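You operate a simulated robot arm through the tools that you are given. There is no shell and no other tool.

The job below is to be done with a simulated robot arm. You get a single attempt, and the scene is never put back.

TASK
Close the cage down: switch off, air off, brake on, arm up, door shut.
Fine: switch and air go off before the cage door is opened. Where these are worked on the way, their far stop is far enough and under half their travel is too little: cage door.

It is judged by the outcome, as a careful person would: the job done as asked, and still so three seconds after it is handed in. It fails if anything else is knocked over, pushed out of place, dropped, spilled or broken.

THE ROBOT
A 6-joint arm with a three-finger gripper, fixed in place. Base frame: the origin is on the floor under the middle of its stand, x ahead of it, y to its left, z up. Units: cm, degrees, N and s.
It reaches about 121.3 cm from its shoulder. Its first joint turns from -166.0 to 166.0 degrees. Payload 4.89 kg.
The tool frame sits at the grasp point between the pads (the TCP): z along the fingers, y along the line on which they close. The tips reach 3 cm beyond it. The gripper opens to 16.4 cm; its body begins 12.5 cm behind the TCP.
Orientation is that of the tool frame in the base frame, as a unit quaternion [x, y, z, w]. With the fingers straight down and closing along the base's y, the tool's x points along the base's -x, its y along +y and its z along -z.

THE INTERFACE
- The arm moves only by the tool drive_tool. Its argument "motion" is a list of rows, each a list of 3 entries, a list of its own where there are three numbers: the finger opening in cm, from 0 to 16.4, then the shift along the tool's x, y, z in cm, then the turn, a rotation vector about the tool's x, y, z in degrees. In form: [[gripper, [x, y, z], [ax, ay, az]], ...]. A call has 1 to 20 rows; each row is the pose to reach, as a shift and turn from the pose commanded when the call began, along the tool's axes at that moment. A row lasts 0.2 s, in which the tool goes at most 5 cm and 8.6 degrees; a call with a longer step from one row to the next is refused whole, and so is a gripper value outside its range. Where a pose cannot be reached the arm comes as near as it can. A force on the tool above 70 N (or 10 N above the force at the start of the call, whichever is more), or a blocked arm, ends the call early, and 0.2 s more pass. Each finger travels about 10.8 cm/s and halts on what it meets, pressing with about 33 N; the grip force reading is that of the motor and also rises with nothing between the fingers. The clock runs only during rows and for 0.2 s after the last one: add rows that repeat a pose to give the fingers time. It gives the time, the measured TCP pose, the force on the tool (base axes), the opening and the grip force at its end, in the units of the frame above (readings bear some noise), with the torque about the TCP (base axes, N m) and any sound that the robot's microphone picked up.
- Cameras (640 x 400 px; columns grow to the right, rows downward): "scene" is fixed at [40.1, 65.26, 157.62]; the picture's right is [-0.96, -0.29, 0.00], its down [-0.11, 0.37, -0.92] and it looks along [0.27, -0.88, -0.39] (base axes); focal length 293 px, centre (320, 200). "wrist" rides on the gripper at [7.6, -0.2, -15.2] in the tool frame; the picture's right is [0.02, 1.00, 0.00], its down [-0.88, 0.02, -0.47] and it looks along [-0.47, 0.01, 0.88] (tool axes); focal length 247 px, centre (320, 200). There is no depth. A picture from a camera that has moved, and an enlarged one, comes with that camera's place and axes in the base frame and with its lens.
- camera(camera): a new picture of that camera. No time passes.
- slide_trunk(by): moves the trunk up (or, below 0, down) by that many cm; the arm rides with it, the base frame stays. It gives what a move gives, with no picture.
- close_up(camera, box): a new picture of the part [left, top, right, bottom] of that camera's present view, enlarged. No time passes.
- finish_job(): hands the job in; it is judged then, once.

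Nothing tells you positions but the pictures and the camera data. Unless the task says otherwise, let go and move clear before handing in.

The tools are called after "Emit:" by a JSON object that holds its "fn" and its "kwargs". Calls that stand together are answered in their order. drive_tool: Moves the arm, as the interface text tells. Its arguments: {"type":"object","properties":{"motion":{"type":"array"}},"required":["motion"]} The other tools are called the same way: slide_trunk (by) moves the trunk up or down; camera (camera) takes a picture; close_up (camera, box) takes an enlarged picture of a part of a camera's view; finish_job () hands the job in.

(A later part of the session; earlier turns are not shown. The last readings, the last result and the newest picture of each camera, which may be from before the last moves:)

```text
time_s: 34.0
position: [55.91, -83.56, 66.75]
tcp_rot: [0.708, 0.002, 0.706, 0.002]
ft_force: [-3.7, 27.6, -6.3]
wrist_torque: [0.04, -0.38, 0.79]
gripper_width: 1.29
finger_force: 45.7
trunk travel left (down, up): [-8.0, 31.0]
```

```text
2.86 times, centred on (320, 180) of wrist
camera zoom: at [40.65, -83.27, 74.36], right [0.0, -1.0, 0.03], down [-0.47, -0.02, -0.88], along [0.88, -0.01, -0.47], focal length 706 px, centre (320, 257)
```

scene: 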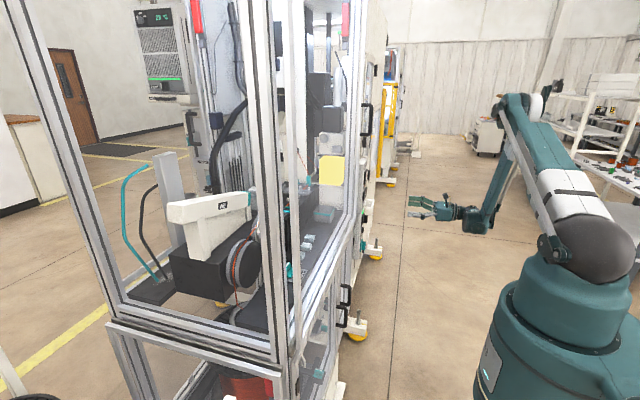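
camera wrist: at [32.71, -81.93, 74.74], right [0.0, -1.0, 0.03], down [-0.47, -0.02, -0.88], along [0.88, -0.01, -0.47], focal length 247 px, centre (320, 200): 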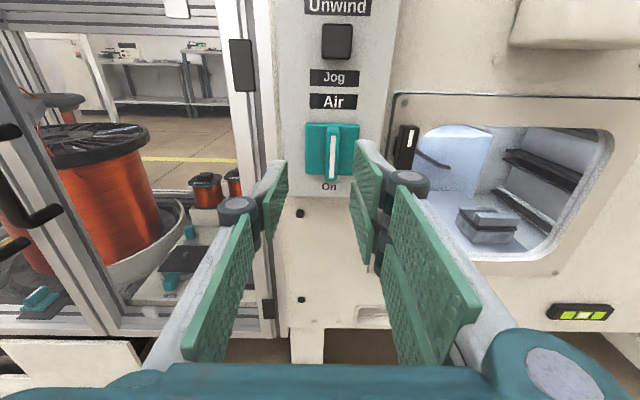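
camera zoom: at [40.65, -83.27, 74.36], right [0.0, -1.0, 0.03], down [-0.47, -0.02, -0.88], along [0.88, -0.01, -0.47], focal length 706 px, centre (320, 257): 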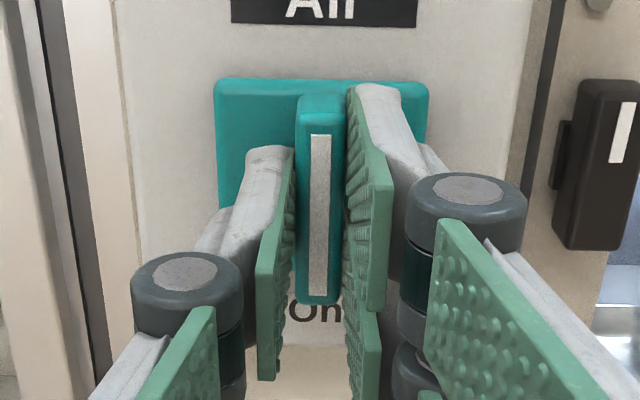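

Emit:
{"fn": "drive_tool", "kwargs": {"motion": [[0.5, [0, -0.2, 0], [0, 0, 0]], [0.5, [0, -0.2, 0], [0, 0, 5]], [0.5, [0, -0.2, 0], [0, 0, 10]], [0.5, [0, -0.2, 0], [0, 0, 15]]]}}

Emit:
{"fn": "close_up", "kwargs": {"camera": "wrist", "box": [250, 110, 390, 250]}}

```text
time_s: 35.0
position: [55.79, -83.6, 66.75]
tcp_rot: [0.702, -0.093, 0.701, -0.089]
ft_force: [0.1, -11.4, -9.6]
wrist_torque: [-2.36, 0.62, -0.32]
gripper_width: 2.22
finger_force: 45.4
trunk travel left (down, up): [-8.0, 31.0]
```

```text
2.86 times, centred on (320, 180) of wrist
camera zoom: at [40.56, -85.35, 74.08], right [0.0, -0.97, -0.24], down [-0.47, 0.21, -0.86], along [0.88, 0.11, -0.46], focal length 706 px, centre (320, 257)
```

zoom: 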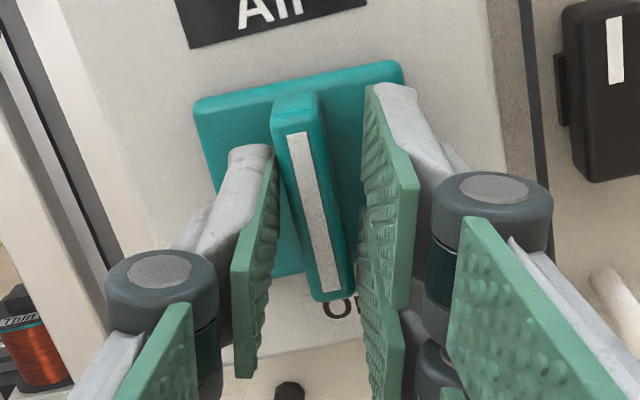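

The valve resists clockwise (torque rose and the pads were forced apart), so it must turn the other way. I'll go back and turn anticlockwise.

Emit:
{"fn": "drive_tool", "kwargs": {"motion": [[0.5, [0, 0, 0], [0, 0, -5]], [0.5, [0, 0, 0], [0, 0, -10]], [0.5, [0, 0, 0], [0, 0, -15]], [0.5, [0, 0, 0], [0, 0, -21]], [0.5, [0, 0, 0], [0, 0, -27]]]}}

Emit:
{"fn": "close_up", "kwargs": {"camera": "wrist", "box": [250, 110, 390, 250]}}

```text
time_s: 36.2
position: [55.81, -83.55, 66.76]
tcp_rot: [0.703, 0.075, 0.703, 0.075]
ft_force: [5.1, -9.1, -6.0]
wrist_torque: [0.03, -1.16, 0.1]
gripper_width: 1.25
finger_force: 44.7
trunk travel left (down, up): [-8.0, 31.0]
```

```text
2.86 times, centred on (320, 180) of wrist
camera zoom: at [40.63, -81.61, 74.13], right [0.0, -0.97, 0.23], down [-0.47, -0.2, -0.86], along [0.88, -0.11, -0.46], focal length 706 px, centre (320, 257)
```

zoom: 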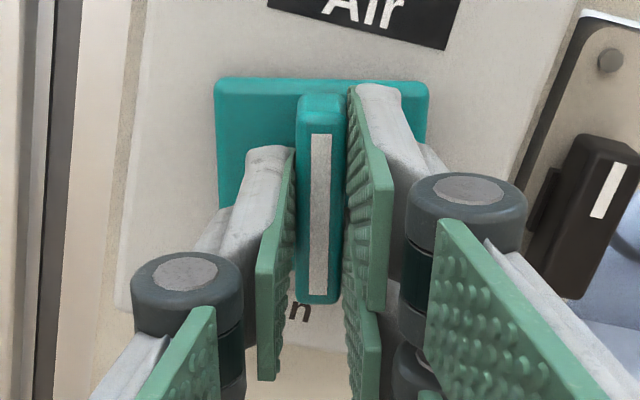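

It turns freely anticlockwise. Continuing.

Emit:
{"fn": "drive_tool", "kwargs": {"motion": [[0.5, [0, 0, 0], [0, 0, -7]], [0.5, [0, 0, 0], [0, 0, -14]], [0.5, [0, 0, 0], [0, 0, -21]], [0.5, [0, 0, 0], [0, 0, -28]]]}}

Emit:
{"fn": "drive_tool", "kwargs": {"motion": [[0.5, [0, 0, 0], [0, 0, -7]], [0.5, [0, 0, 0], [0, 0, -14]], [0.5, [0, 0, 0], [0, 0, -21]]]}}

Emit:
{"fn": "close_up", "kwargs": {"camera": "wrist", "box": [250, 110, 390, 250]}}

```text
time_s: 37.2
position: [55.83, -83.34, 66.65]
tcp_rot: [0.664, 0.244, 0.663, 0.243]
ft_force: [-6.2, 22.7, -14.8]
wrist_torque: [0.04, 1.08, 0.03]
gripper_width: 1.28
finger_force: 44.3
trunk travel left (down, up): [-8.0, 31.0]
```

```text
time_s: 38.0
position: [55.98, -83.46, 66.58]
tcp_rot: [0.609, 0.362, 0.608, 0.359]
ft_force: [-18.7, 49.5, -35.8]
wrist_torque: [0.06, 1.01, 1.38]
gripper_width: 1.31
finger_force: 45.2
trunk travel left (down, up): [-8.0, 31.0]
```

```text
2.86 times, centred on (320, 180) of wrist
camera zoom: at [40.65, -76.53, 70.15], right [0.0, -0.46, 0.89], down [-0.47, -0.78, -0.4], along [0.88, -0.42, -0.22], focal length 706 px, centre (320, 257)
```

zoom: 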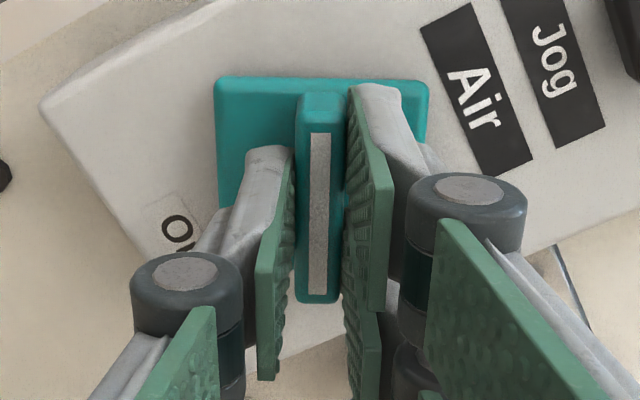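

Emit:
{"fn": "drive_tool", "kwargs": {"motion": [[0.5, [0.1, -0.3, 0], [0, 0, 0]], [0.5, [0.1, -0.35, 0], [0, 0, -6]], [0.5, [0.1, -0.4, 0], [0, 0, -12]]]}}

Emit:
{"fn": "drive_tool", "kwargs": {"motion": [[0.5, [0, -0.05, 0], [0, 0, -6]], [0.5, [0, -0.1, 0], [0, 0, -12]], [0.5, [0, -0.1, 0], [0, 0, -17]]]}}

Emit:
{"fn": "close_up", "kwargs": {"camera": "wrist", "box": [250, 110, 390, 250]}}

```text
time_s: 38.8
position: [55.9, -83.36, 66.55]
tcp_rot: [0.568, 0.42, 0.567, 0.423]
ft_force: [7.4, 6.4, -0.9]
wrist_torque: [-0.01, -0.34, 1.21]
gripper_width: 1.29
finger_force: 45.0
trunk travel left (down, up): [-8.0, 31.0]
```

```text
time_s: 39.6
position: [55.89, -83.26, 66.55]
tcp_rot: [0.499, 0.5, 0.497, 0.503]
ft_force: [19.6, -22.9, 28.3]
wrist_torque: [0.23, -0.69, -0.74]
gripper_width: 1.29
finger_force: 44.9
trunk travel left (down, up): [-8.0, 31.0]
```

```text
2.86 times, centred on (320, 180) of wrist
camera zoom: at [40.6, -75.51, 66.26], right [0.0, 0.03, 1.0], down [-0.48, -0.88, 0.02], along [0.88, -0.48, 0.01], focal length 706 px, centre (320, 257)
```

zoom: 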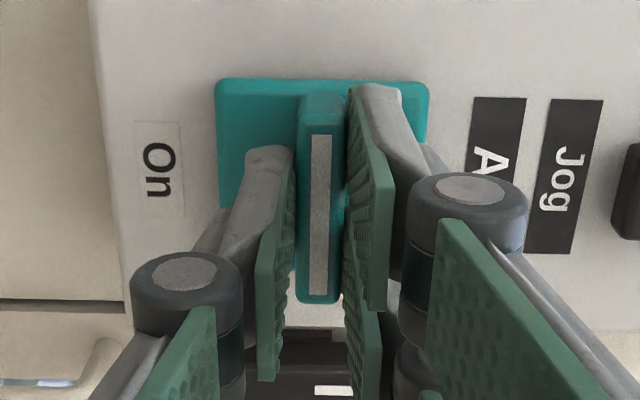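

The valve is at a quarter turn. Releasing and backing off to check the valve and the "Locked" display.

Emit:
{"fn": "drive_tool", "kwargs": {"motion": [[2, [0, 0, 0], [0, 0, 0]], [4, [0, 0, 0], [0, 0, 0]], [5, [0, 0, 0], [0, 0, 0]], [5, [0, 0, -2], [0, 0, 0]], [5, [0, 0, -5], [0, 0, 0]], [5, [0, 0, -8], [0, 0, 0]], [5, [0, 0, -12], [0, 0, 0]], [5, [0, 0, -16], [0, 0, 0]], [5, [0, 0, -20], [0, 0, 0]]]}}

Emit:
{"fn": "drive_tool", "kwargs": {"motion": [[5, [0, 0, 0], [0, 0, 8.5]], [5, [0, 0, 0], [0, 0, 17]], [5, [0, 0, 0], [0, 0, 25.5]], [5, [0, 0, 0], [0, 0, 34]], [5, [0, 0, 0], [0, 0, 42.5]], [5, [0, 0, 0], [0, 0, 51]], [5, [0, 0, 0], [0, 0, 59.5]], [5, [0, 0, 0], [0, 0, 68]], [5, [0, 0, 0], [0, 0, 76.5]], [5, [0, 0, 0], [0, 0, 85]], [5, [0, 0, 0], [0, 0, 90]]]}}

Emit:
{"fn": "slide_trunk", "kwargs": {"by": 30}}

Emit:
{"fn": "camera", "kwargs": {"camera": "wrist"}}

Emit:
{"fn": "camera", "kwargs": {"camera": "scene"}}

```text
time_s: 41.6
position: [36.08, -83.26, 66.38]
tcp_rot: [0.499, 0.501, 0.499, 0.5]
ft_force: [1.3, 0.2, 0.4]
wrist_torque: [0.01, -0.06, 0.01]
gripper_width: 5.0
finger_force: 0.0
trunk travel left (down, up): [-8.0, 31.0]
```

```text
time_s: 44.0
position: [35.91, -83.14, 66.38]
tcp_rot: [0.707, 0.0, 0.707, 0.001]
ft_force: [0.5, 0.0, 0.6]
wrist_torque: [0.0, 0.01, -0.01]
gripper_width: 5.03
finger_force: 0.0
trunk travel left (down, up): [-8.0, 31.0]
```

```text
time_s: 47.0
position: [35.86, -83.11, 96.31]
tcp_rot: [0.708, 0.001, 0.707, 0.002]
ft_force: [0.7, 0.1, -1.0]
wrist_torque: [-0.02, -0.04, -0.02]
gripper_width: 5.01
finger_force: 0.1
trunk travel left (down, up): [-38.0, 1.0]
```

```text
taken
camera wrist: at [20.65, -82.86, 103.99], right [0.0, -1.0, 0.03], down [-0.47, -0.02, -0.88], along [0.88, -0.01, -0.47], focal length 247 px, centre (320, 200)
```

wrist: 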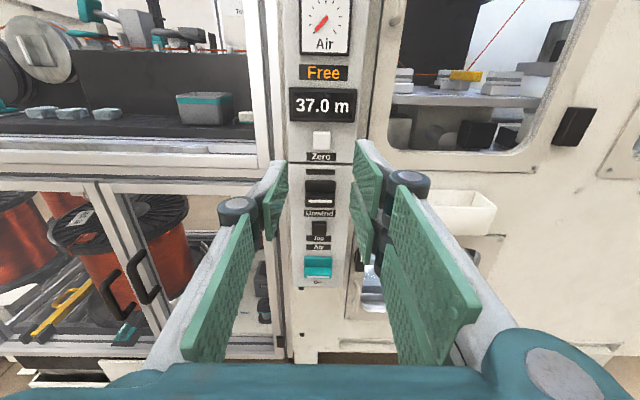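

```text
taken
```

scene: 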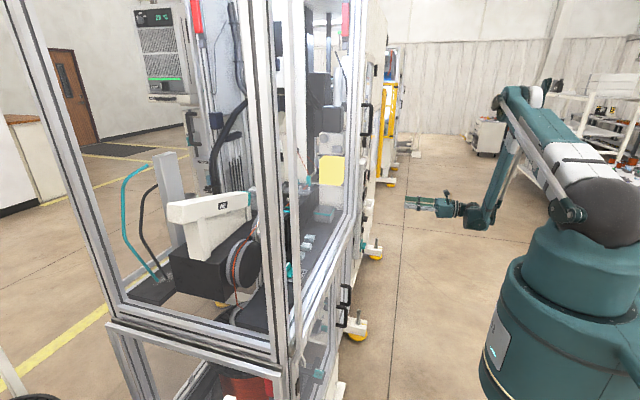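

The display now reads "Free" and the gauge has dropped, so switch and air are off. Next I'll rise to study the cage door, its handle near (61,-72,132–145) and how it opens.

Emit:
{"fn": "drive_tool", "kwargs": {"motion": [[5, [3.75, -1.9, -0.5], [0, 0, 0]], [5, [7.5, -3.8, -1], [0, 0, 0]], [5, [11.25, -5.7, -1.5], [0, 0, 0]], [5, [15, -7.6, -2], [0, 0, 0]], [5, [18.75, -9.5, -2.5], [0, 0, 0]], [5, [22.5, -11.4, -3], [0, 0, 0]], [5, [26.25, -13.3, -3.5], [0, 0, 0]], [5, [30, -15.2, -4], [0, 0, 0]], [5, [33.75, -17.1, -4.5], [0, 0, 0]], [5, [37.5, -19, -5], [0, 0, 0]], [5, [41.25, -20.9, -5.5], [0, 0, 0]], [5, [45, -23, -6], [0, 0, 0]]]}}

Emit:
{"fn": "drive_tool", "kwargs": {"motion": [[5, [0, 0, 0], [0, 8, 0]], [5, [0, 0, 0], [0, 16, 0]], [5, [0, 0, 0], [0, 24, 0]]]}}

Emit:
{"fn": "camera", "kwargs": {"camera": "wrist"}}

Emit:
{"fn": "camera", "kwargs": {"camera": "scene"}}

```text
time_s: 49.6
position: [30.01, -59.8, 141.39]
tcp_rot: [0.708, 0.001, 0.707, 0.001]
ft_force: [0.0, -1.2, -0.1]
wrist_torque: [-0.04, -0.04, 0.09]
gripper_width: 5.01
finger_force: 0.1
trunk travel left (down, up): [-38.0, 1.0]
```

```text
time_s: 50.4
position: [29.85, -59.78, 141.35]
tcp_rot: [0.544, 0.002, 0.839, 0.002]
ft_force: [-0.4, 1.0, 0.6]
wrist_torque: [0.05, 0.06, -0.02]
gripper_width: 5.0
finger_force: 0.1
trunk travel left (down, up): [-38.0, 1.0]
```

```text
taken
camera wrist: at [12.86, -59.55, 142.08], right [-0.01, -1.0, 0.02], down [-0.07, -0.02, -1.0], along [1.0, -0.01, -0.07], focal length 247 px, centre (320, 200)
```

wrist: 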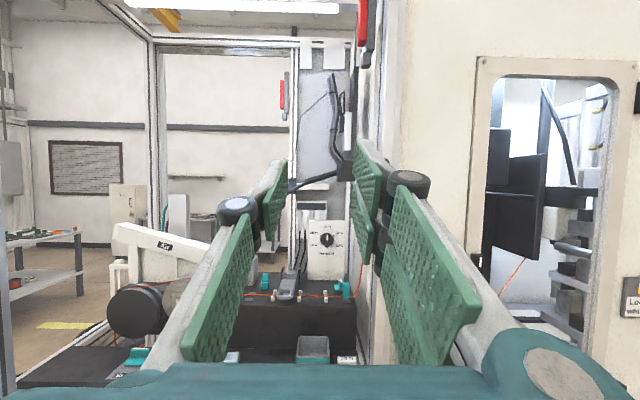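

```text
taken
```

scene: 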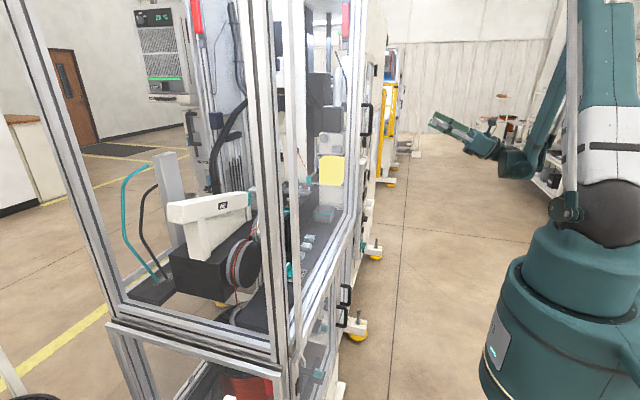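

Emit:
{"fn": "close_up", "kwargs": {"camera": "wrist", "box": [260, 0, 480, 180]}}

Emit:
{"fn": "close_up", "kwargs": {"camera": "scene", "box": [290, 0, 400, 140]}}

Emit:
{"fn": "close_up", "kwargs": {"camera": "scene", "box": [230, 140, 390, 340]}}

Emit:
{"fn": "drive_tool", "kwargs": {"motion": [[5, [0, -4, -1], [0, 0, 0]], [5, [0, -8, -2], [0, 0, 0]], [5, [0, -12, -3], [0, 0, 0]], [5, [0, -16, -4], [0, 0, 0]], [5, [0, -20, -5], [0, 0, 0]]]}}

Emit:
{"fn": "camera", "kwargs": {"camera": "wrist"}}

```text
2.22 times, centred on (370, 90) of wrist
camera zoom: at [12.86, -59.55, 142.08], right [-0.01, -1.0, 0.02], down [-0.07, -0.02, -1.0], along [1.0, -0.01, -0.07], focal length 549 px, centre (209, 444)
```

zoom: 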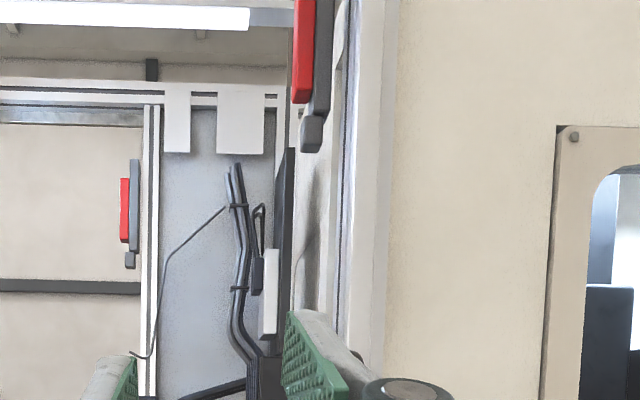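

```text
2.86 times, centred on (345, 70) of scene
camera zoom: at [40.1, 65.26, 157.62], right [-0.96, -0.29, 0.0], down [-0.11, 0.37, -0.92], along [0.27, -0.88, -0.39], focal length 837 px, centre (249, 571)
```

zoom: 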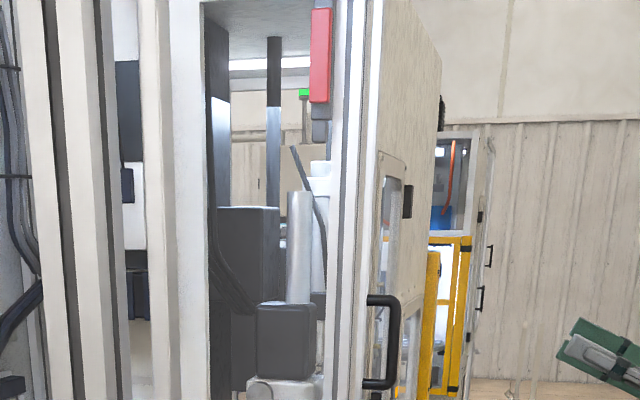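

```text
2.00 times, centred on (310, 240) of scene
camera zoom: at [40.1, 65.26, 157.62], right [-0.96, -0.29, 0.0], down [-0.11, 0.37, -0.92], along [0.27, -0.88, -0.39], focal length 586 px, centre (340, 120)
```

zoom: 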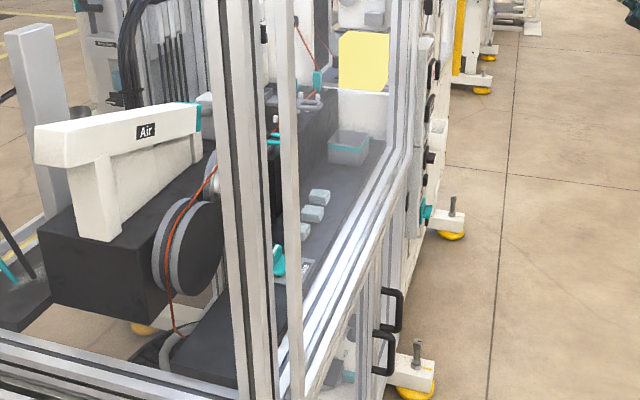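

```text
time_s: 51.6
position: [25.15, -43.66, 147.21]
tcp_rot: [0.548, 0.002, 0.836, 0.001]
ft_force: [0.1, -1.0, -0.4]
wrist_torque: [-0.09, -0.1, 0.14]
gripper_width: 4.97
finger_force: 0.0
out of reach, approached as far as the arm can: row 2, 3, 4, 5
trunk travel left (down, up): [-38.0, 1.0]
```

```text
taken
camera wrist: at [8.13, -43.44, 148.06], right [-0.01, -1.0, 0.02], down [-0.08, -0.02, -1.0], along [1.0, -0.01, -0.08], focal length 247 px, centre (320, 200)
```

wrist: 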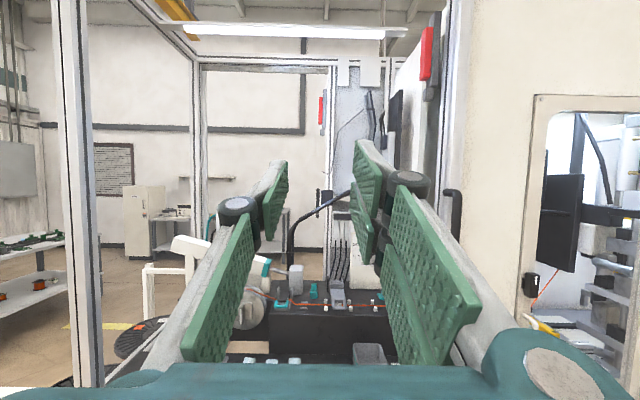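

Emit:
{"fn": "close_up", "kwargs": {"camera": "wrist", "box": [0, 0, 220, 400]}}

Emit:
{"fn": "close_up", "kwargs": {"camera": "wrist", "box": [380, 0, 500, 260]}}

Emit:
{"fn": "close_up", "kwargs": {"camera": "scene", "box": [230, 0, 330, 110]}}

Emit:
{"fn": "close_up", "kwargs": {"camera": "scene", "box": [250, 280, 370, 400]}}

```text
1.00 times, centred on (110, 200) of wrist (not enlarged: the box is as wide or as high as the picture)
camera zoom: at [8.13, -43.44, 148.06], right [-0.01, -1.0, 0.02], down [-0.08, -0.02, -1.0], along [1.0, -0.01, -0.08], focal length 247 px, centre (530, 200)
```

zoom: 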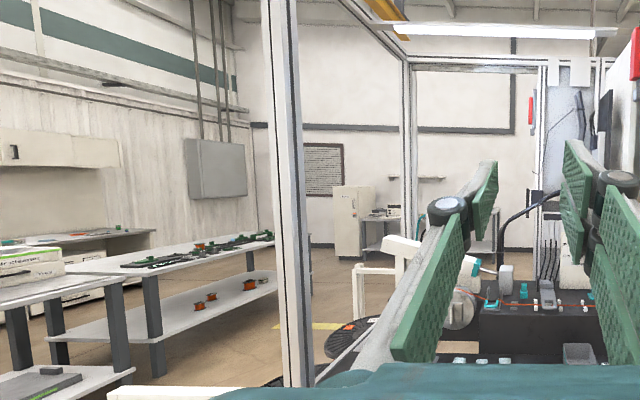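

```text
1.54 times, centred on (440, 130) of wrist
camera zoom: at [8.13, -43.44, 148.06], right [-0.01, -1.0, 0.02], down [-0.08, -0.02, -1.0], along [1.0, -0.01, -0.08], focal length 380 px, centre (135, 308)
```

zoom: 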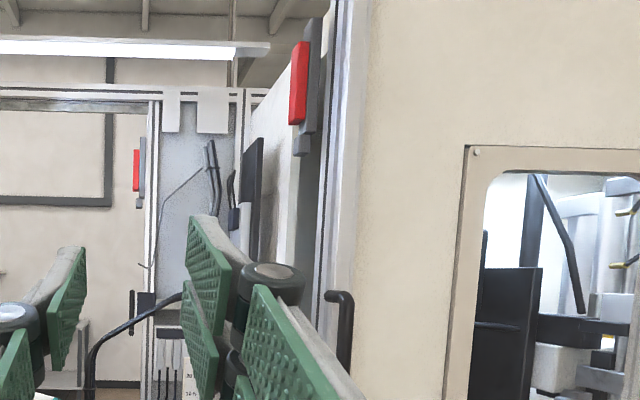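

```text
3.64 times, centred on (280, 55) of scene
camera zoom: at [40.1, 65.26, 157.62], right [-0.96, -0.29, 0.0], down [-0.11, 0.37, -0.92], along [0.27, -0.88, -0.39], focal length 1065 px, centre (466, 727)
```

zoom: 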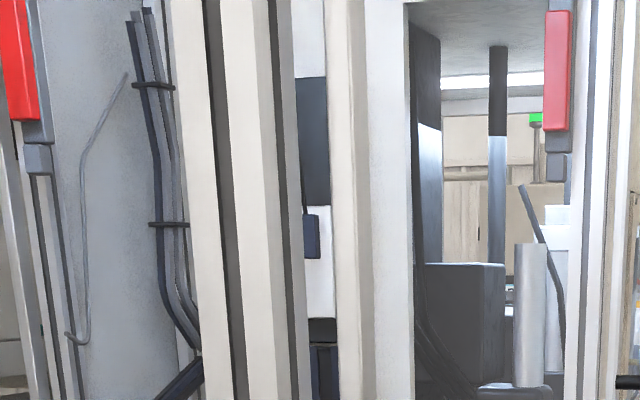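

```text
3.33 times, centred on (310, 340) of scene
camera zoom: at [40.1, 65.26, 157.62], right [-0.96, -0.29, 0.0], down [-0.11, 0.37, -0.92], along [0.27, -0.88, -0.39], focal length 976 px, centre (353, -267)
```

zoom: 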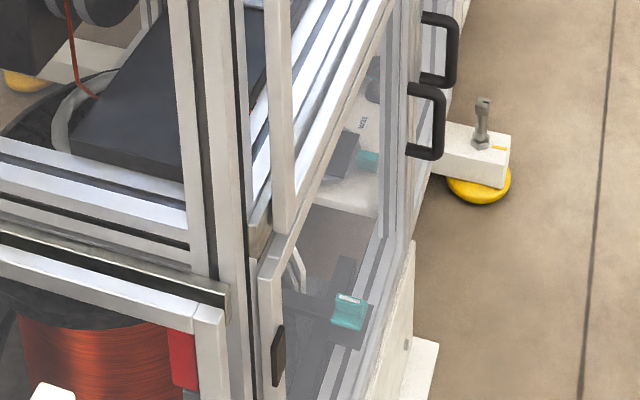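

Emit:
{"fn": "close_up", "kwargs": {"camera": "scene", "box": [275, 325, 325, 375]}}

Emit:
{"fn": "close_up", "kwargs": {"camera": "scene", "box": [330, 80, 390, 160]}}

Emit:
{"fn": "close_up", "kwargs": {"camera": "scene", "box": [260, 100, 320, 180]}}

Emit:
{"fn": "close_up", "kwargs": {"camera": "scene", "box": [260, 0, 320, 60]}}

```text
8.00 times, centred on (300, 350) of scene
camera zoom: at [40.1, 65.26, 157.62], right [-0.96, -0.29, 0.0], down [-0.11, 0.37, -0.92], along [0.27, -0.88, -0.39], focal length 2343 px, centre (480, -1000)
```

zoom: 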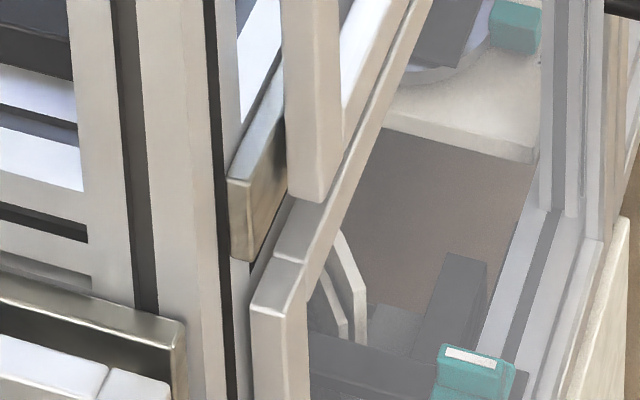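

```text
5.00 times, centred on (360, 120) of scene
camera zoom: at [40.1, 65.26, 157.62], right [-0.96, -0.29, 0.0], down [-0.11, 0.37, -0.92], along [0.27, -0.88, -0.39], focal length 1464 px, centre (120, 600)
```

zoom: 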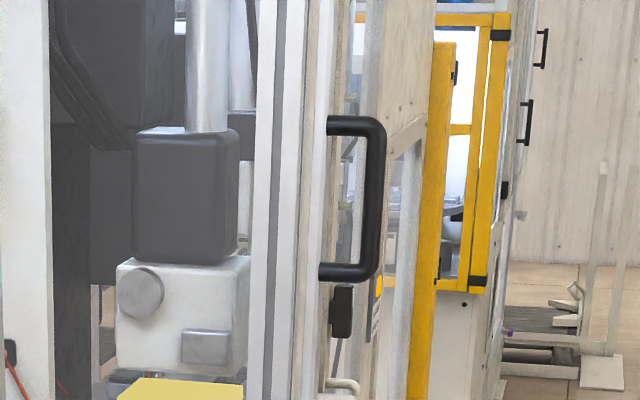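

```text
5.00 times, centred on (290, 140) of scene
camera zoom: at [40.1, 65.26, 157.62], right [-0.96, -0.29, 0.0], down [-0.11, 0.37, -0.92], along [0.27, -0.88, -0.39], focal length 1464 px, centre (470, 500)
```

zoom: 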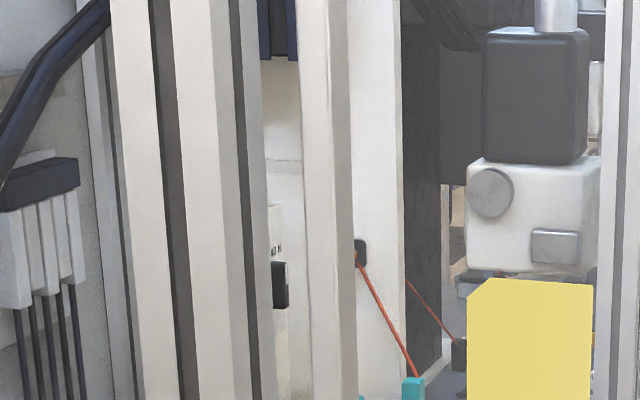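

```text
6.67 times, centred on (290, 30) of scene
camera zoom: at [40.1, 65.26, 157.62], right [-0.96, -0.29, 0.0], down [-0.11, 0.37, -0.92], along [0.27, -0.88, -0.39], focal length 1952 px, centre (520, 1333)
```

zoom: 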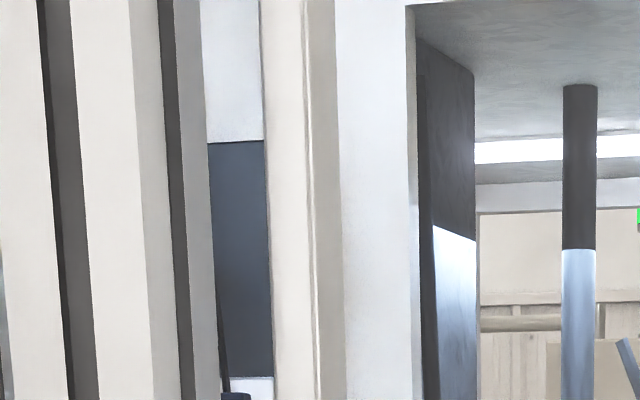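

The door leaf fills the cage front (y≈-72 to +15), so if it were hinged it would swing into my stand; it looks more like a slider. Before touching it I'll look at the inside with the gripper wide open.

Emit:
{"fn": "drive_tool", "kwargs": {"motion": [[8, [0, 0, 0], [0, -8, 0]], [11, [0, 0, 0], [0, -16, 0]], [14, [0, 0, 0], [0, -24, 0]], [16.4, [0, 0, 0], [0, -32, 0]], [16.4, [0, 0, 0], [0, -40, 0]], [16.4, [0, 0, 0], [0, -46, 0]]]}}

Emit:
{"fn": "camera", "kwargs": {"camera": "wrist"}}

Emit:
{"fn": "close_up", "kwargs": {"camera": "wrist", "box": [200, 130, 440, 280]}}

```text
time_s: 53.0
position: [25.12, -43.43, 147.24]
tcp_rot: [0.83, 0.001, 0.558, 0.003]
ft_force: [0.8, 4.8, 0.9]
wrist_torque: [-0.3, 0.15, -0.6]
gripper_width: 16.38
finger_force: 0.1
trunk travel left (down, up): [-38.0, 1.0]
```

```text
taken
camera wrist: at [13.94, -43.04, 160.06], right [0.01, -1.0, 0.03], down [-0.77, -0.02, -0.64], along [0.64, -0.02, -0.77], focal length 247 px, centre (320, 200)
```

wrist: 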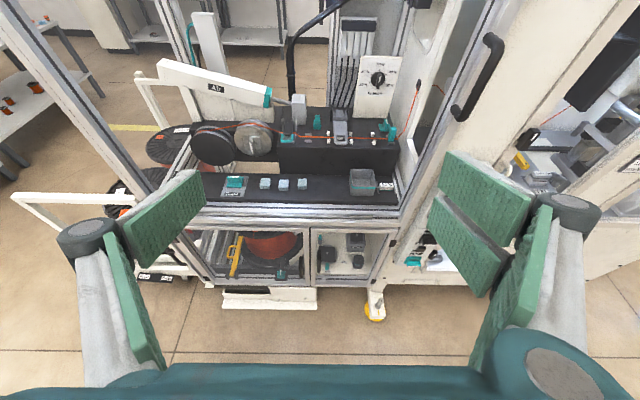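

```text
2.67 times, centred on (320, 205) of wrist
camera zoom: at [13.94, -43.04, 160.06], right [0.01, -1.0, 0.03], down [-0.77, -0.02, -0.64], along [0.64, -0.02, -0.77], focal length 659 px, centre (320, 187)
```

zoom: 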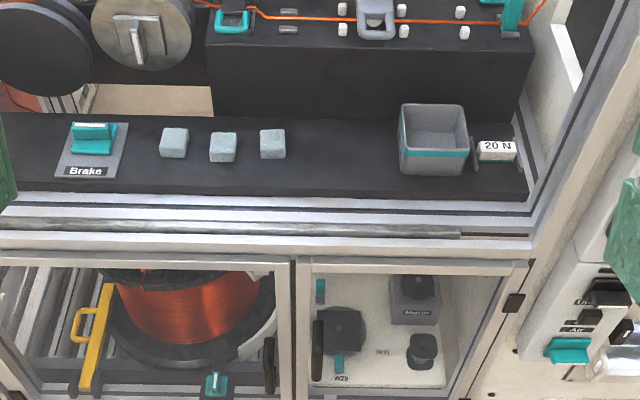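

Emit:
{"fn": "close_up", "kwargs": {"camera": "wrist", "box": [340, 170, 420, 230]}}

Emit:
{"fn": "close_up", "kwargs": {"camera": "wrist", "box": [190, 180, 290, 240]}}

Emit:
{"fn": "close_up", "kwargs": {"camera": "wrist", "box": [260, 70, 420, 170]}}

Emit:
{"fn": "close_up", "kwargs": {"camera": "wrist", "box": [400, 0, 540, 130]}}

Emit:
{"fn": "close_up", "kwargs": {"camera": "wrist", "box": [0, 0, 160, 140]}}

```text
6.67 times, centred on (380, 200) of wrist
camera zoom: at [13.94, -43.04, 160.06], right [0.01, -1.0, 0.03], down [-0.77, -0.02, -0.64], along [0.64, -0.02, -0.77], focal length 1646 px, centre (-80, 200)
```

zoom: 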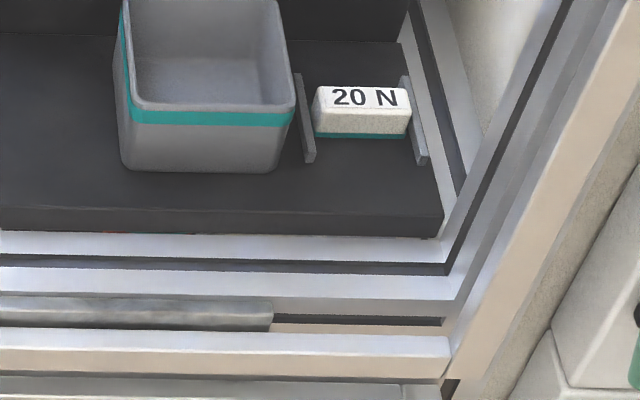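

```text
6.40 times, centred on (240, 210) of wrist
camera zoom: at [13.94, -43.04, 160.06], right [0.01, -1.0, 0.03], down [-0.77, -0.02, -0.64], along [0.64, -0.02, -0.77], focal length 1581 px, centre (832, 136)
```

zoom: 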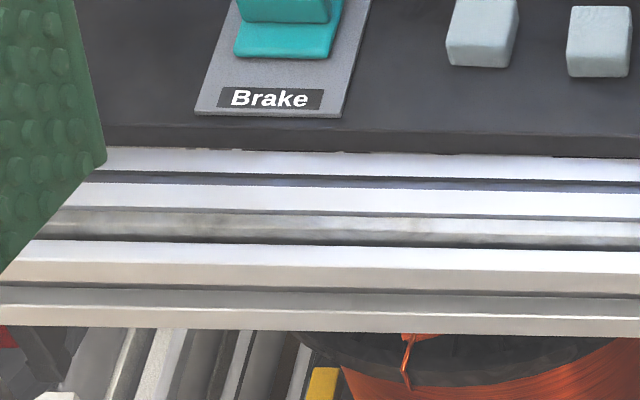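

```text
4.00 times, centred on (340, 120) of wrist
camera zoom: at [13.94, -43.04, 160.06], right [0.01, -1.0, 0.03], down [-0.77, -0.02, -0.64], along [0.64, -0.02, -0.77], focal length 988 px, centre (240, 520)
```

zoom: 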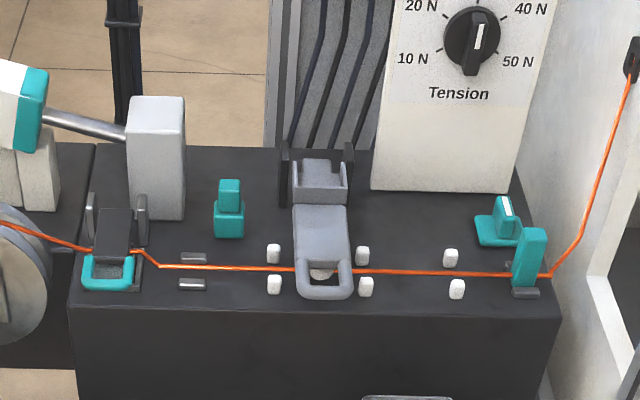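

```text
3.08 times, centred on (470, 65) of wrist
camera zoom: at [13.94, -43.04, 160.06], right [0.01, -1.0, 0.03], down [-0.77, -0.02, -0.64], along [0.64, -0.02, -0.77], focal length 760 px, centre (-142, 615)
```

zoom: 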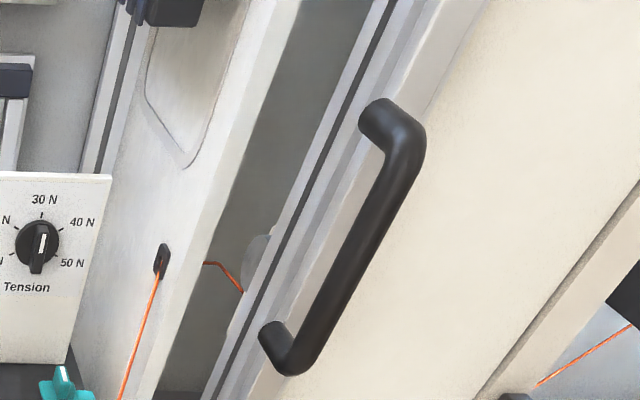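

```text
2.86 times, centred on (80, 70) of wrist
camera zoom: at [13.94, -43.04, 160.06], right [0.01, -1.0, 0.03], down [-0.77, -0.02, -0.64], along [0.64, -0.02, -0.77], focal length 706 px, centre (1006, 571)
```

zoom: 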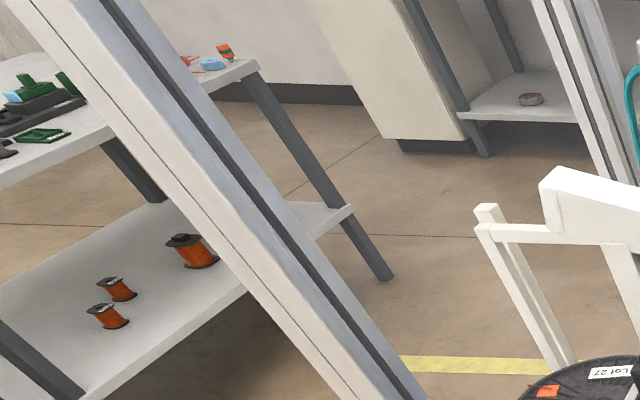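

Emit:
{"fn": "close_up", "kwargs": {"camera": "wrist", "box": [270, 110, 310, 150]}}

Emit:
{"fn": "close_up", "kwargs": {"camera": "wrist", "box": [320, 100, 360, 150]}}

Emit:
{"fn": "close_up", "kwargs": {"camera": "wrist", "box": [120, 50, 280, 170]}}

Emit:
{"fn": "close_up", "kwargs": {"camera": "wrist", "box": [205, 165, 265, 205]}}

```text
10.00 times, centred on (290, 130) of wrist
camera zoom: at [13.94, -43.04, 160.06], right [0.01, -1.0, 0.03], down [-0.77, -0.02, -0.64], along [0.64, -0.02, -0.77], focal length 2470 px, centre (620, 900)
```

zoom: 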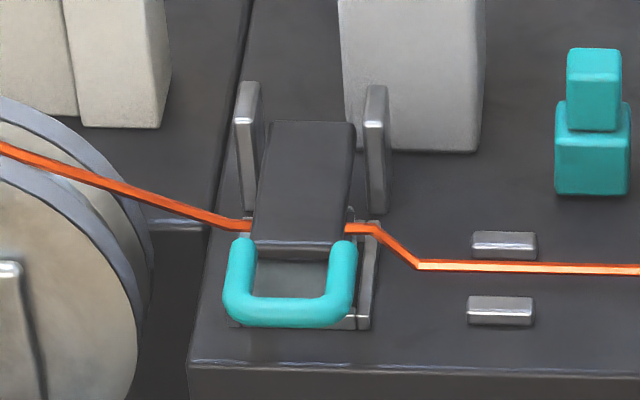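

```text
8.00 times, centred on (340, 125) of wrist
camera zoom: at [13.94, -43.04, 160.06], right [0.01, -1.0, 0.03], down [-0.77, -0.02, -0.64], along [0.64, -0.02, -0.77], focal length 1976 px, centre (160, 800)
```

zoom: 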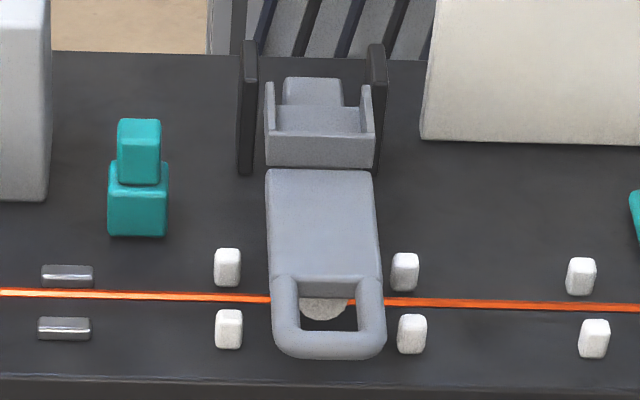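

```text
3.33 times, centred on (200, 110) of wrist
camera zoom: at [13.94, -43.04, 160.06], right [0.01, -1.0, 0.03], down [-0.77, -0.02, -0.64], along [0.64, -0.02, -0.77], focal length 823 px, centre (720, 500)
```

zoom: 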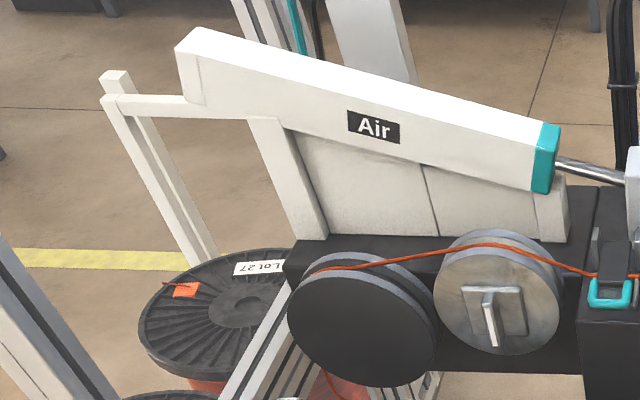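

```text
10.00 times, centred on (235, 185) of wrist
camera zoom: at [13.94, -43.04, 160.06], right [0.01, -1.0, 0.03], down [-0.77, -0.02, -0.64], along [0.64, -0.02, -0.77], focal length 2470 px, centre (1170, 350)
```

zoom: 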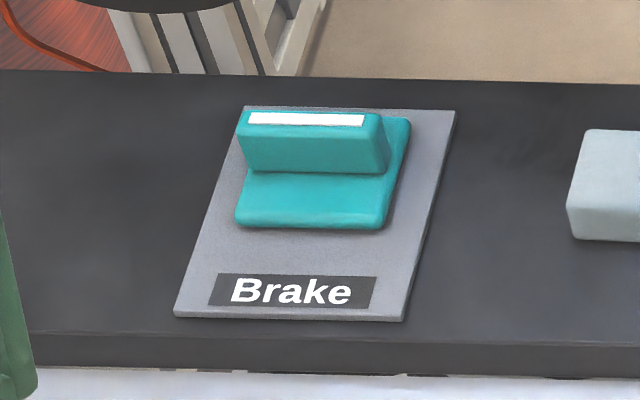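

Inside I see a teal "Brake" handle lying crosswise near (74,-15,98), and a grey arm with a measuring wheel under it at y≈-50, resting on the wire. The door rides in front of a rail, so I'll grip its black handle at about (58,-71,140) and test it gently.

Emit:
{"fn": "drive_tool", "kwargs": {"motion": [[14, [-0.6, 3.5, 0.9], [0, 3, 0]], [12, [-1.2, 7, 1.8], [0, 6, 0]], [10, [-1.8, 10.5, 2.7], [0, 9, 0]], [8, [-2.4, 14, 3.6], [0, 12, 0]], [8, [-3, 17.5, 4.5], [0, 15, 0]], [8, [-3.6, 21, 5.5], [0, 18, 0]], [8, [-4.2, 24.5, 6.4], [0, 21, 0]], [8, [-4.6, 28, 7.3], [0, 22.2, 0]], [8, [-4.6, 28, 7.3], [0, 22.2, 0]]]}}

Emit:
{"fn": "camera", "kwargs": {"camera": "wrist"}}

```text
time_s: 55.0
position: [30.14, -71.62, 140.13]
tcp_rot: [0.706, 0.001, 0.708, 0.001]
ft_force: [0.2, -1.5, 0.1]
wrist_torque: [0.04, -0.11, 0.21]
gripper_width: 7.99
finger_force: 0.1
trunk travel left (down, up): [-38.0, 1.0]
```

```text
taken
camera wrist: at [14.83, -71.38, 147.81], right [0.0, -1.0, 0.02], down [-0.47, -0.02, -0.88], along [0.88, -0.01, -0.47], focal length 247 px, centre (320, 200)
```

wrist: 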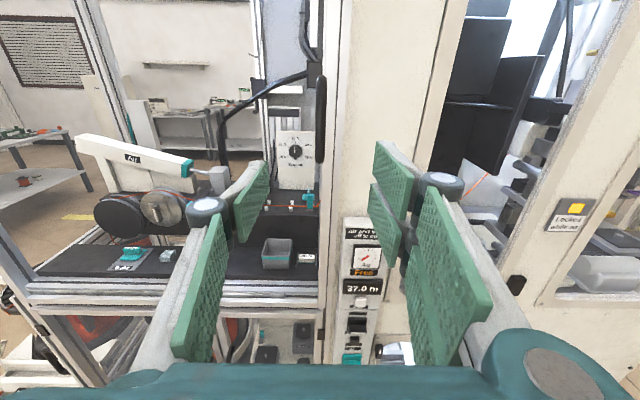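

Emit:
{"fn": "drive_tool", "kwargs": {"motion": [[8, [0, 0, 4], [0, 0, 0]], [8, [0, 0, 8], [0, 0, 0]], [8, [0, 0, 12], [0, 0, 0]], [8, [0, 0, 16], [0, 0, 0]], [8, [0, 0, 19], [0, 0, 0]], [8, [0, 0, 21], [0, 0, 0]]]}}

Emit:
{"fn": "camera", "kwargs": {"camera": "wrist"}}

Emit:
{"fn": "close_up", "kwargs": {"camera": "scene", "box": [330, 70, 450, 170]}}

```text
time_s: 56.4
position: [51.12, -71.66, 140.18]
tcp_rot: [0.706, 0.001, 0.708, 0.002]
ft_force: [0.2, -0.5, 0.6]
wrist_torque: [0.01, 0.04, -0.01]
gripper_width: 7.99
finger_force: 0.0
trunk travel left (down, up): [-38.0, 1.0]
```

```text
taken
camera wrist: at [35.9, -71.36, 147.87], right [0.0, -1.0, 0.03], down [-0.47, -0.02, -0.88], along [0.88, -0.01, -0.47], focal length 247 px, centre (320, 200)
```

wrist: 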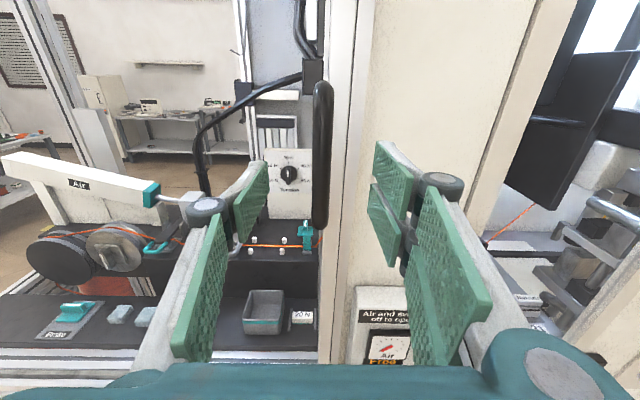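

```text
4.00 times, centred on (390, 120) of scene
camera zoom: at [40.1, 65.26, 157.62], right [-0.96, -0.29, 0.0], down [-0.11, 0.37, -0.92], along [0.27, -0.88, -0.39], focal length 1172 px, centre (40, 520)
```

zoom: 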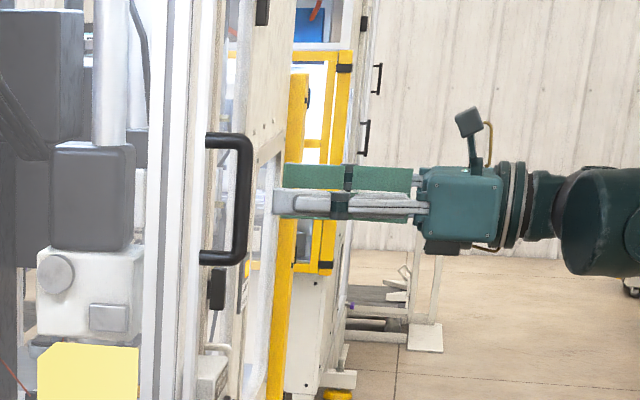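

Emit:
{"fn": "drive_tool", "kwargs": {"motion": [[8, [0, 0, 2], [0, 0, 0]], [8, [0, 0, 4], [0, 0, 0]], [8, [0, 0, 6], [0, 0, 0]], [8, [0, 0, 7.3], [0, 0, 0]]]}}

Emit:
{"fn": "camera", "kwargs": {"camera": "wrist"}}

Emit:
{"fn": "close_up", "kwargs": {"camera": "scene", "box": [330, 70, 450, 170]}}

```text
time_s: 57.4
position: [58.46, -71.62, 140.29]
tcp_rot: [0.706, 0.001, 0.708, 0.003]
ft_force: [0.1, 0.2, -0.3]
wrist_torque: [0.01, 0.0, -0.03]
gripper_width: 8.02
finger_force: 0.0
trunk travel left (down, up): [-38.0, 1.0]
```

```text
taken
camera wrist: at [43.21, -71.35, 147.85], right [0.0, -1.0, 0.03], down [-0.47, -0.02, -0.88], along [0.88, -0.01, -0.47], focal length 247 px, centre (320, 200)
```

wrist: 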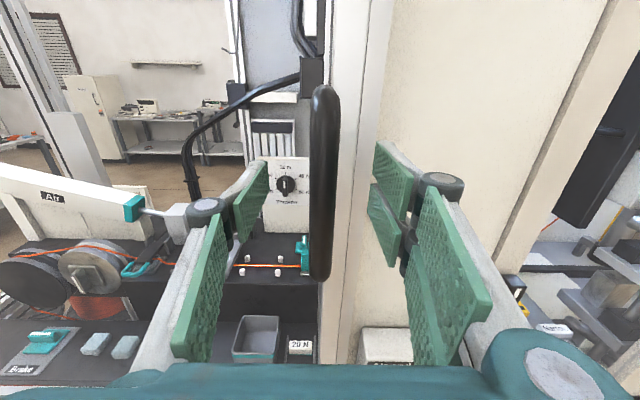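

```text
4.00 times, centred on (390, 120) of scene
camera zoom: at [40.1, 65.26, 157.62], right [-0.96, -0.29, 0.0], down [-0.11, 0.37, -0.92], along [0.27, -0.88, -0.39], focal length 1172 px, centre (40, 520)
```

zoom: 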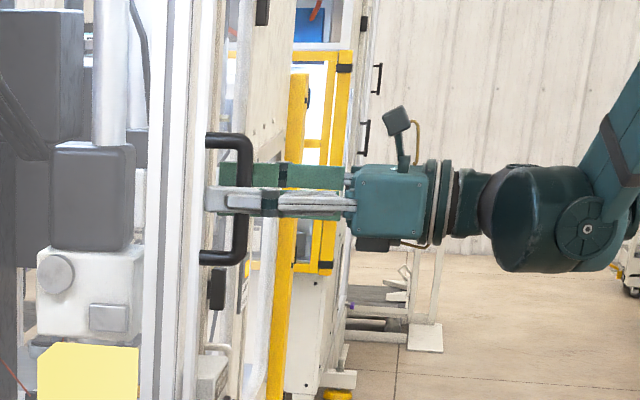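

The fingers straddle the handle. Closing on it.

Emit:
{"fn": "drive_tool", "kwargs": {"motion": [[6, [0, 0, 0], [0, 0, 0]], [4, [0, 0, 0], [0, 0, 0]], [3, [0, 0, 0], [0, 0, 0]], [2, [0, 0, 0], [0, 0, 0]], [1, [0, 0, 0], [0, 0, 0]], [1, [0, 0, 0], [0, 0, 0]]]}}

Emit:
{"fn": "drive_tool", "kwargs": {"motion": [[1, [0, -0.5, 0], [0, 0, 0]], [1, [0, -1, 0], [0, 0, 0]]]}}

Emit:
{"fn": "close_up", "kwargs": {"camera": "wrist", "box": [240, 60, 440, 260]}}

```text
time_s: 58.8
position: [58.45, -71.68, 140.27]
tcp_rot: [0.707, 0.0, 0.707, 0.0]
ft_force: [2.7, -5.1, 3.7]
wrist_torque: [0.47, -0.18, 0.02]
gripper_width: 1.59
finger_force: 44.8
trunk travel left (down, up): [-38.0, 1.0]
```

```text
time_s: 59.4
position: [58.49, -70.47, 140.3]
tcp_rot: [0.706, 0.0, 0.708, 0.002]
ft_force: [2.4, -2.5, 2.6]
wrist_torque: [0.52, -0.46, -0.09]
gripper_width: 1.6
finger_force: 44.8
trunk travel left (down, up): [-38.0, 1.0]
```

```text
2.00 times, centred on (340, 160) of wrist
camera zoom: at [43.2, -70.36, 147.85], right [0.0, -1.0, 0.03], down [-0.47, -0.02, -0.88], along [0.88, -0.01, -0.47], focal length 494 px, centre (280, 280)
```

zoom: 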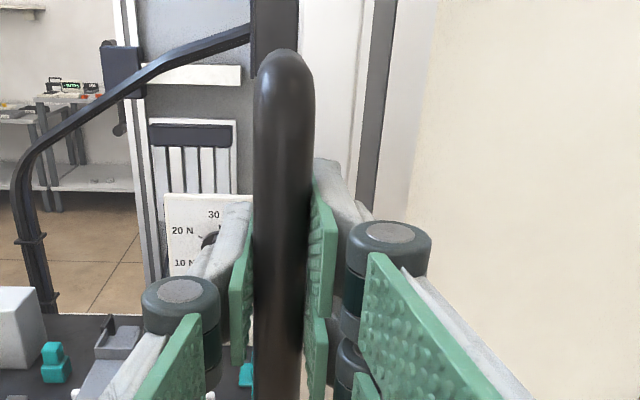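

The door slides freely towards +y. I'll keep sliding it open.

Emit:
{"fn": "drive_tool", "kwargs": {"motion": [[1, [0, -1.5, 0], [0, 0, 0]], [1, [0, -3.5, 0], [0, 0, 0]], [1, [0, -6, 0], [0, 0, 0]], [1, [0, -8.5, 0], [0, 0, 0]], [1, [0, -11, 0], [0, 0, 0]], [1, [0, -13.5, 0], [0, 0, 0]], [1, [0, -16, 0], [0, 0, 0]], [1, [0, -18.5, 0], [0, 0, 0]], [1, [0, -20, 0], [0, 0, 0]]]}}

Emit:
{"fn": "camera", "kwargs": {"camera": "scene"}}

Emit:
{"fn": "camera", "kwargs": {"camera": "wrist"}}

```text
time_s: 61.4
position: [58.44, -50.65, 140.29]
tcp_rot: [0.706, 0.0, 0.708, 0.003]
ft_force: [6.8, 2.6, 17.4]
wrist_torque: [0.48, 0.53, -0.14]
gripper_width: 1.59
finger_force: 45.4
trunk travel left (down, up): [-38.0, 1.0]
```

```text
taken
```

scene: 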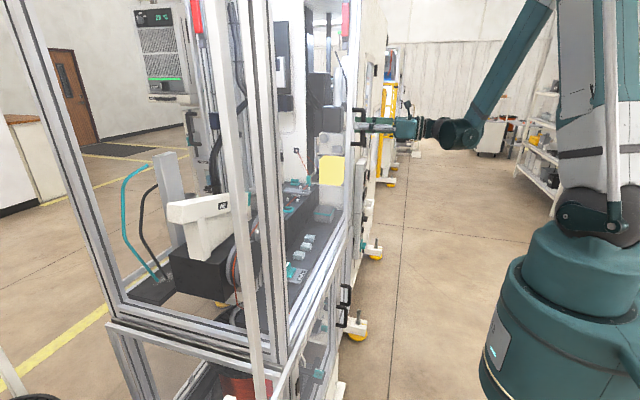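

```text
taken
camera wrist: at [43.19, -50.22, 147.83], right [0.0, -1.0, 0.03], down [-0.47, -0.02, -0.88], along [0.88, -0.01, -0.47], focal length 247 px, centre (320, 200)
```

wrist: 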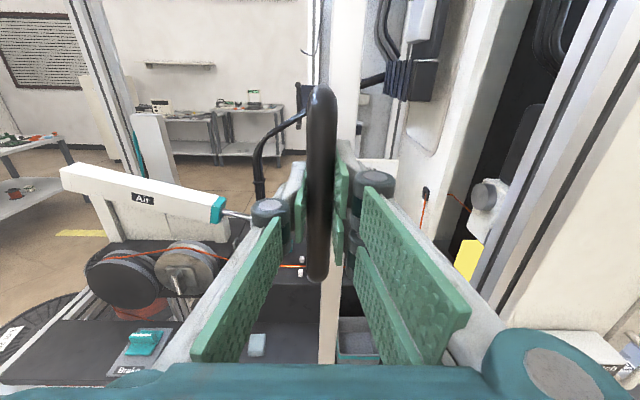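

Emit:
{"fn": "drive_tool", "kwargs": {"motion": [[1, [0, -2, 0], [0, 0, 0]], [1, [0, -4.5, 0], [0, 0, 0]], [1, [0, -7, 0], [0, 0, 0]], [1, [0, -9.5, 0], [0, 0, 0]], [1, [0, -12, 0], [0, 0, 0]], [1, [0, -14.5, 0], [0, 0, 0]], [1, [0, -17, 0], [0, 0, 0]], [1, [0, -19.5, 0], [0, 0, 0]], [1, [0, -20, 0], [0, 0, 0]]]}}

Emit:
{"fn": "drive_tool", "kwargs": {"motion": [[1, [0, -2, 0], [0, 0, 0]], [1, [0, -4, 0], [0, 0, 0]], [1, [0, -6, 0], [0, 0, 0]], [1, [0, -8, 0], [0, 0, 0]], [1, [0, -10, 0], [0, 0, 0]], [1, [0, -12, 0], [0, 0, 0]], [1, [0, -14, 0], [0, 0, 0]], [1, [0, -15, 0], [0, 0, 0]]]}}

Emit:
{"fn": "camera", "kwargs": {"camera": "scene"}}

Emit:
{"fn": "camera", "kwargs": {"camera": "wrist"}}

```text
time_s: 63.4
position: [58.36, -30.72, 140.19]
tcp_rot: [0.706, 0.001, 0.708, 0.002]
ft_force: [2.1, -0.6, 16.4]
wrist_torque: [0.59, -0.36, -0.2]
gripper_width: 1.62
finger_force: 45.4
trunk travel left (down, up): [-38.0, 1.0]
```

```text
time_s: 65.2
position: [58.36, -15.62, 140.01]
tcp_rot: [0.706, 0.001, 0.708, 0.002]
ft_force: [-4.7, 2.2, 0.2]
wrist_torque: [0.56, 0.21, -0.21]
gripper_width: 1.62
finger_force: 45.5
trunk travel left (down, up): [-38.0, 1.0]
```

```text
taken
```

scene: 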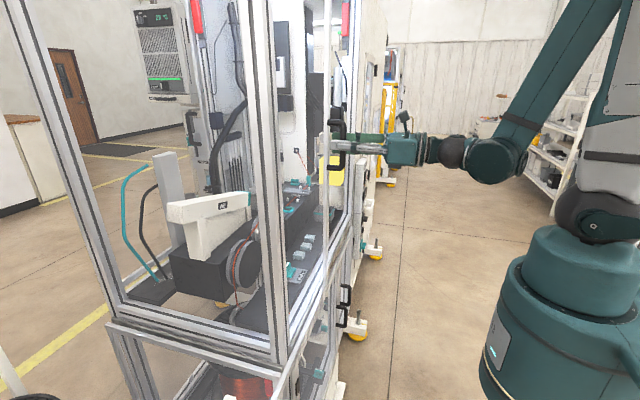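

```text
taken
camera wrist: at [43.17, -15.31, 147.68], right [0.0, -1.0, 0.03], down [-0.47, -0.02, -0.88], along [0.88, -0.01, -0.47], focal length 247 px, centre (320, 200)
```

wrist: 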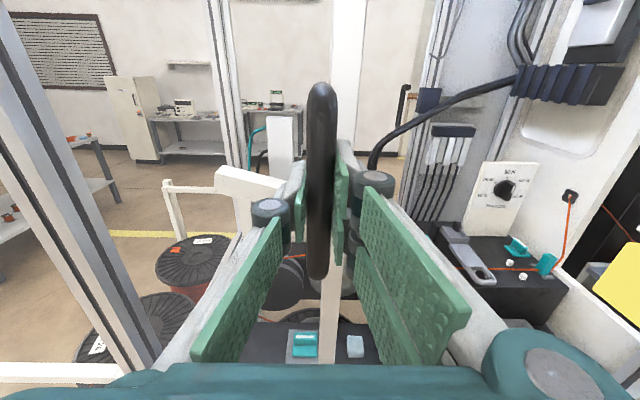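

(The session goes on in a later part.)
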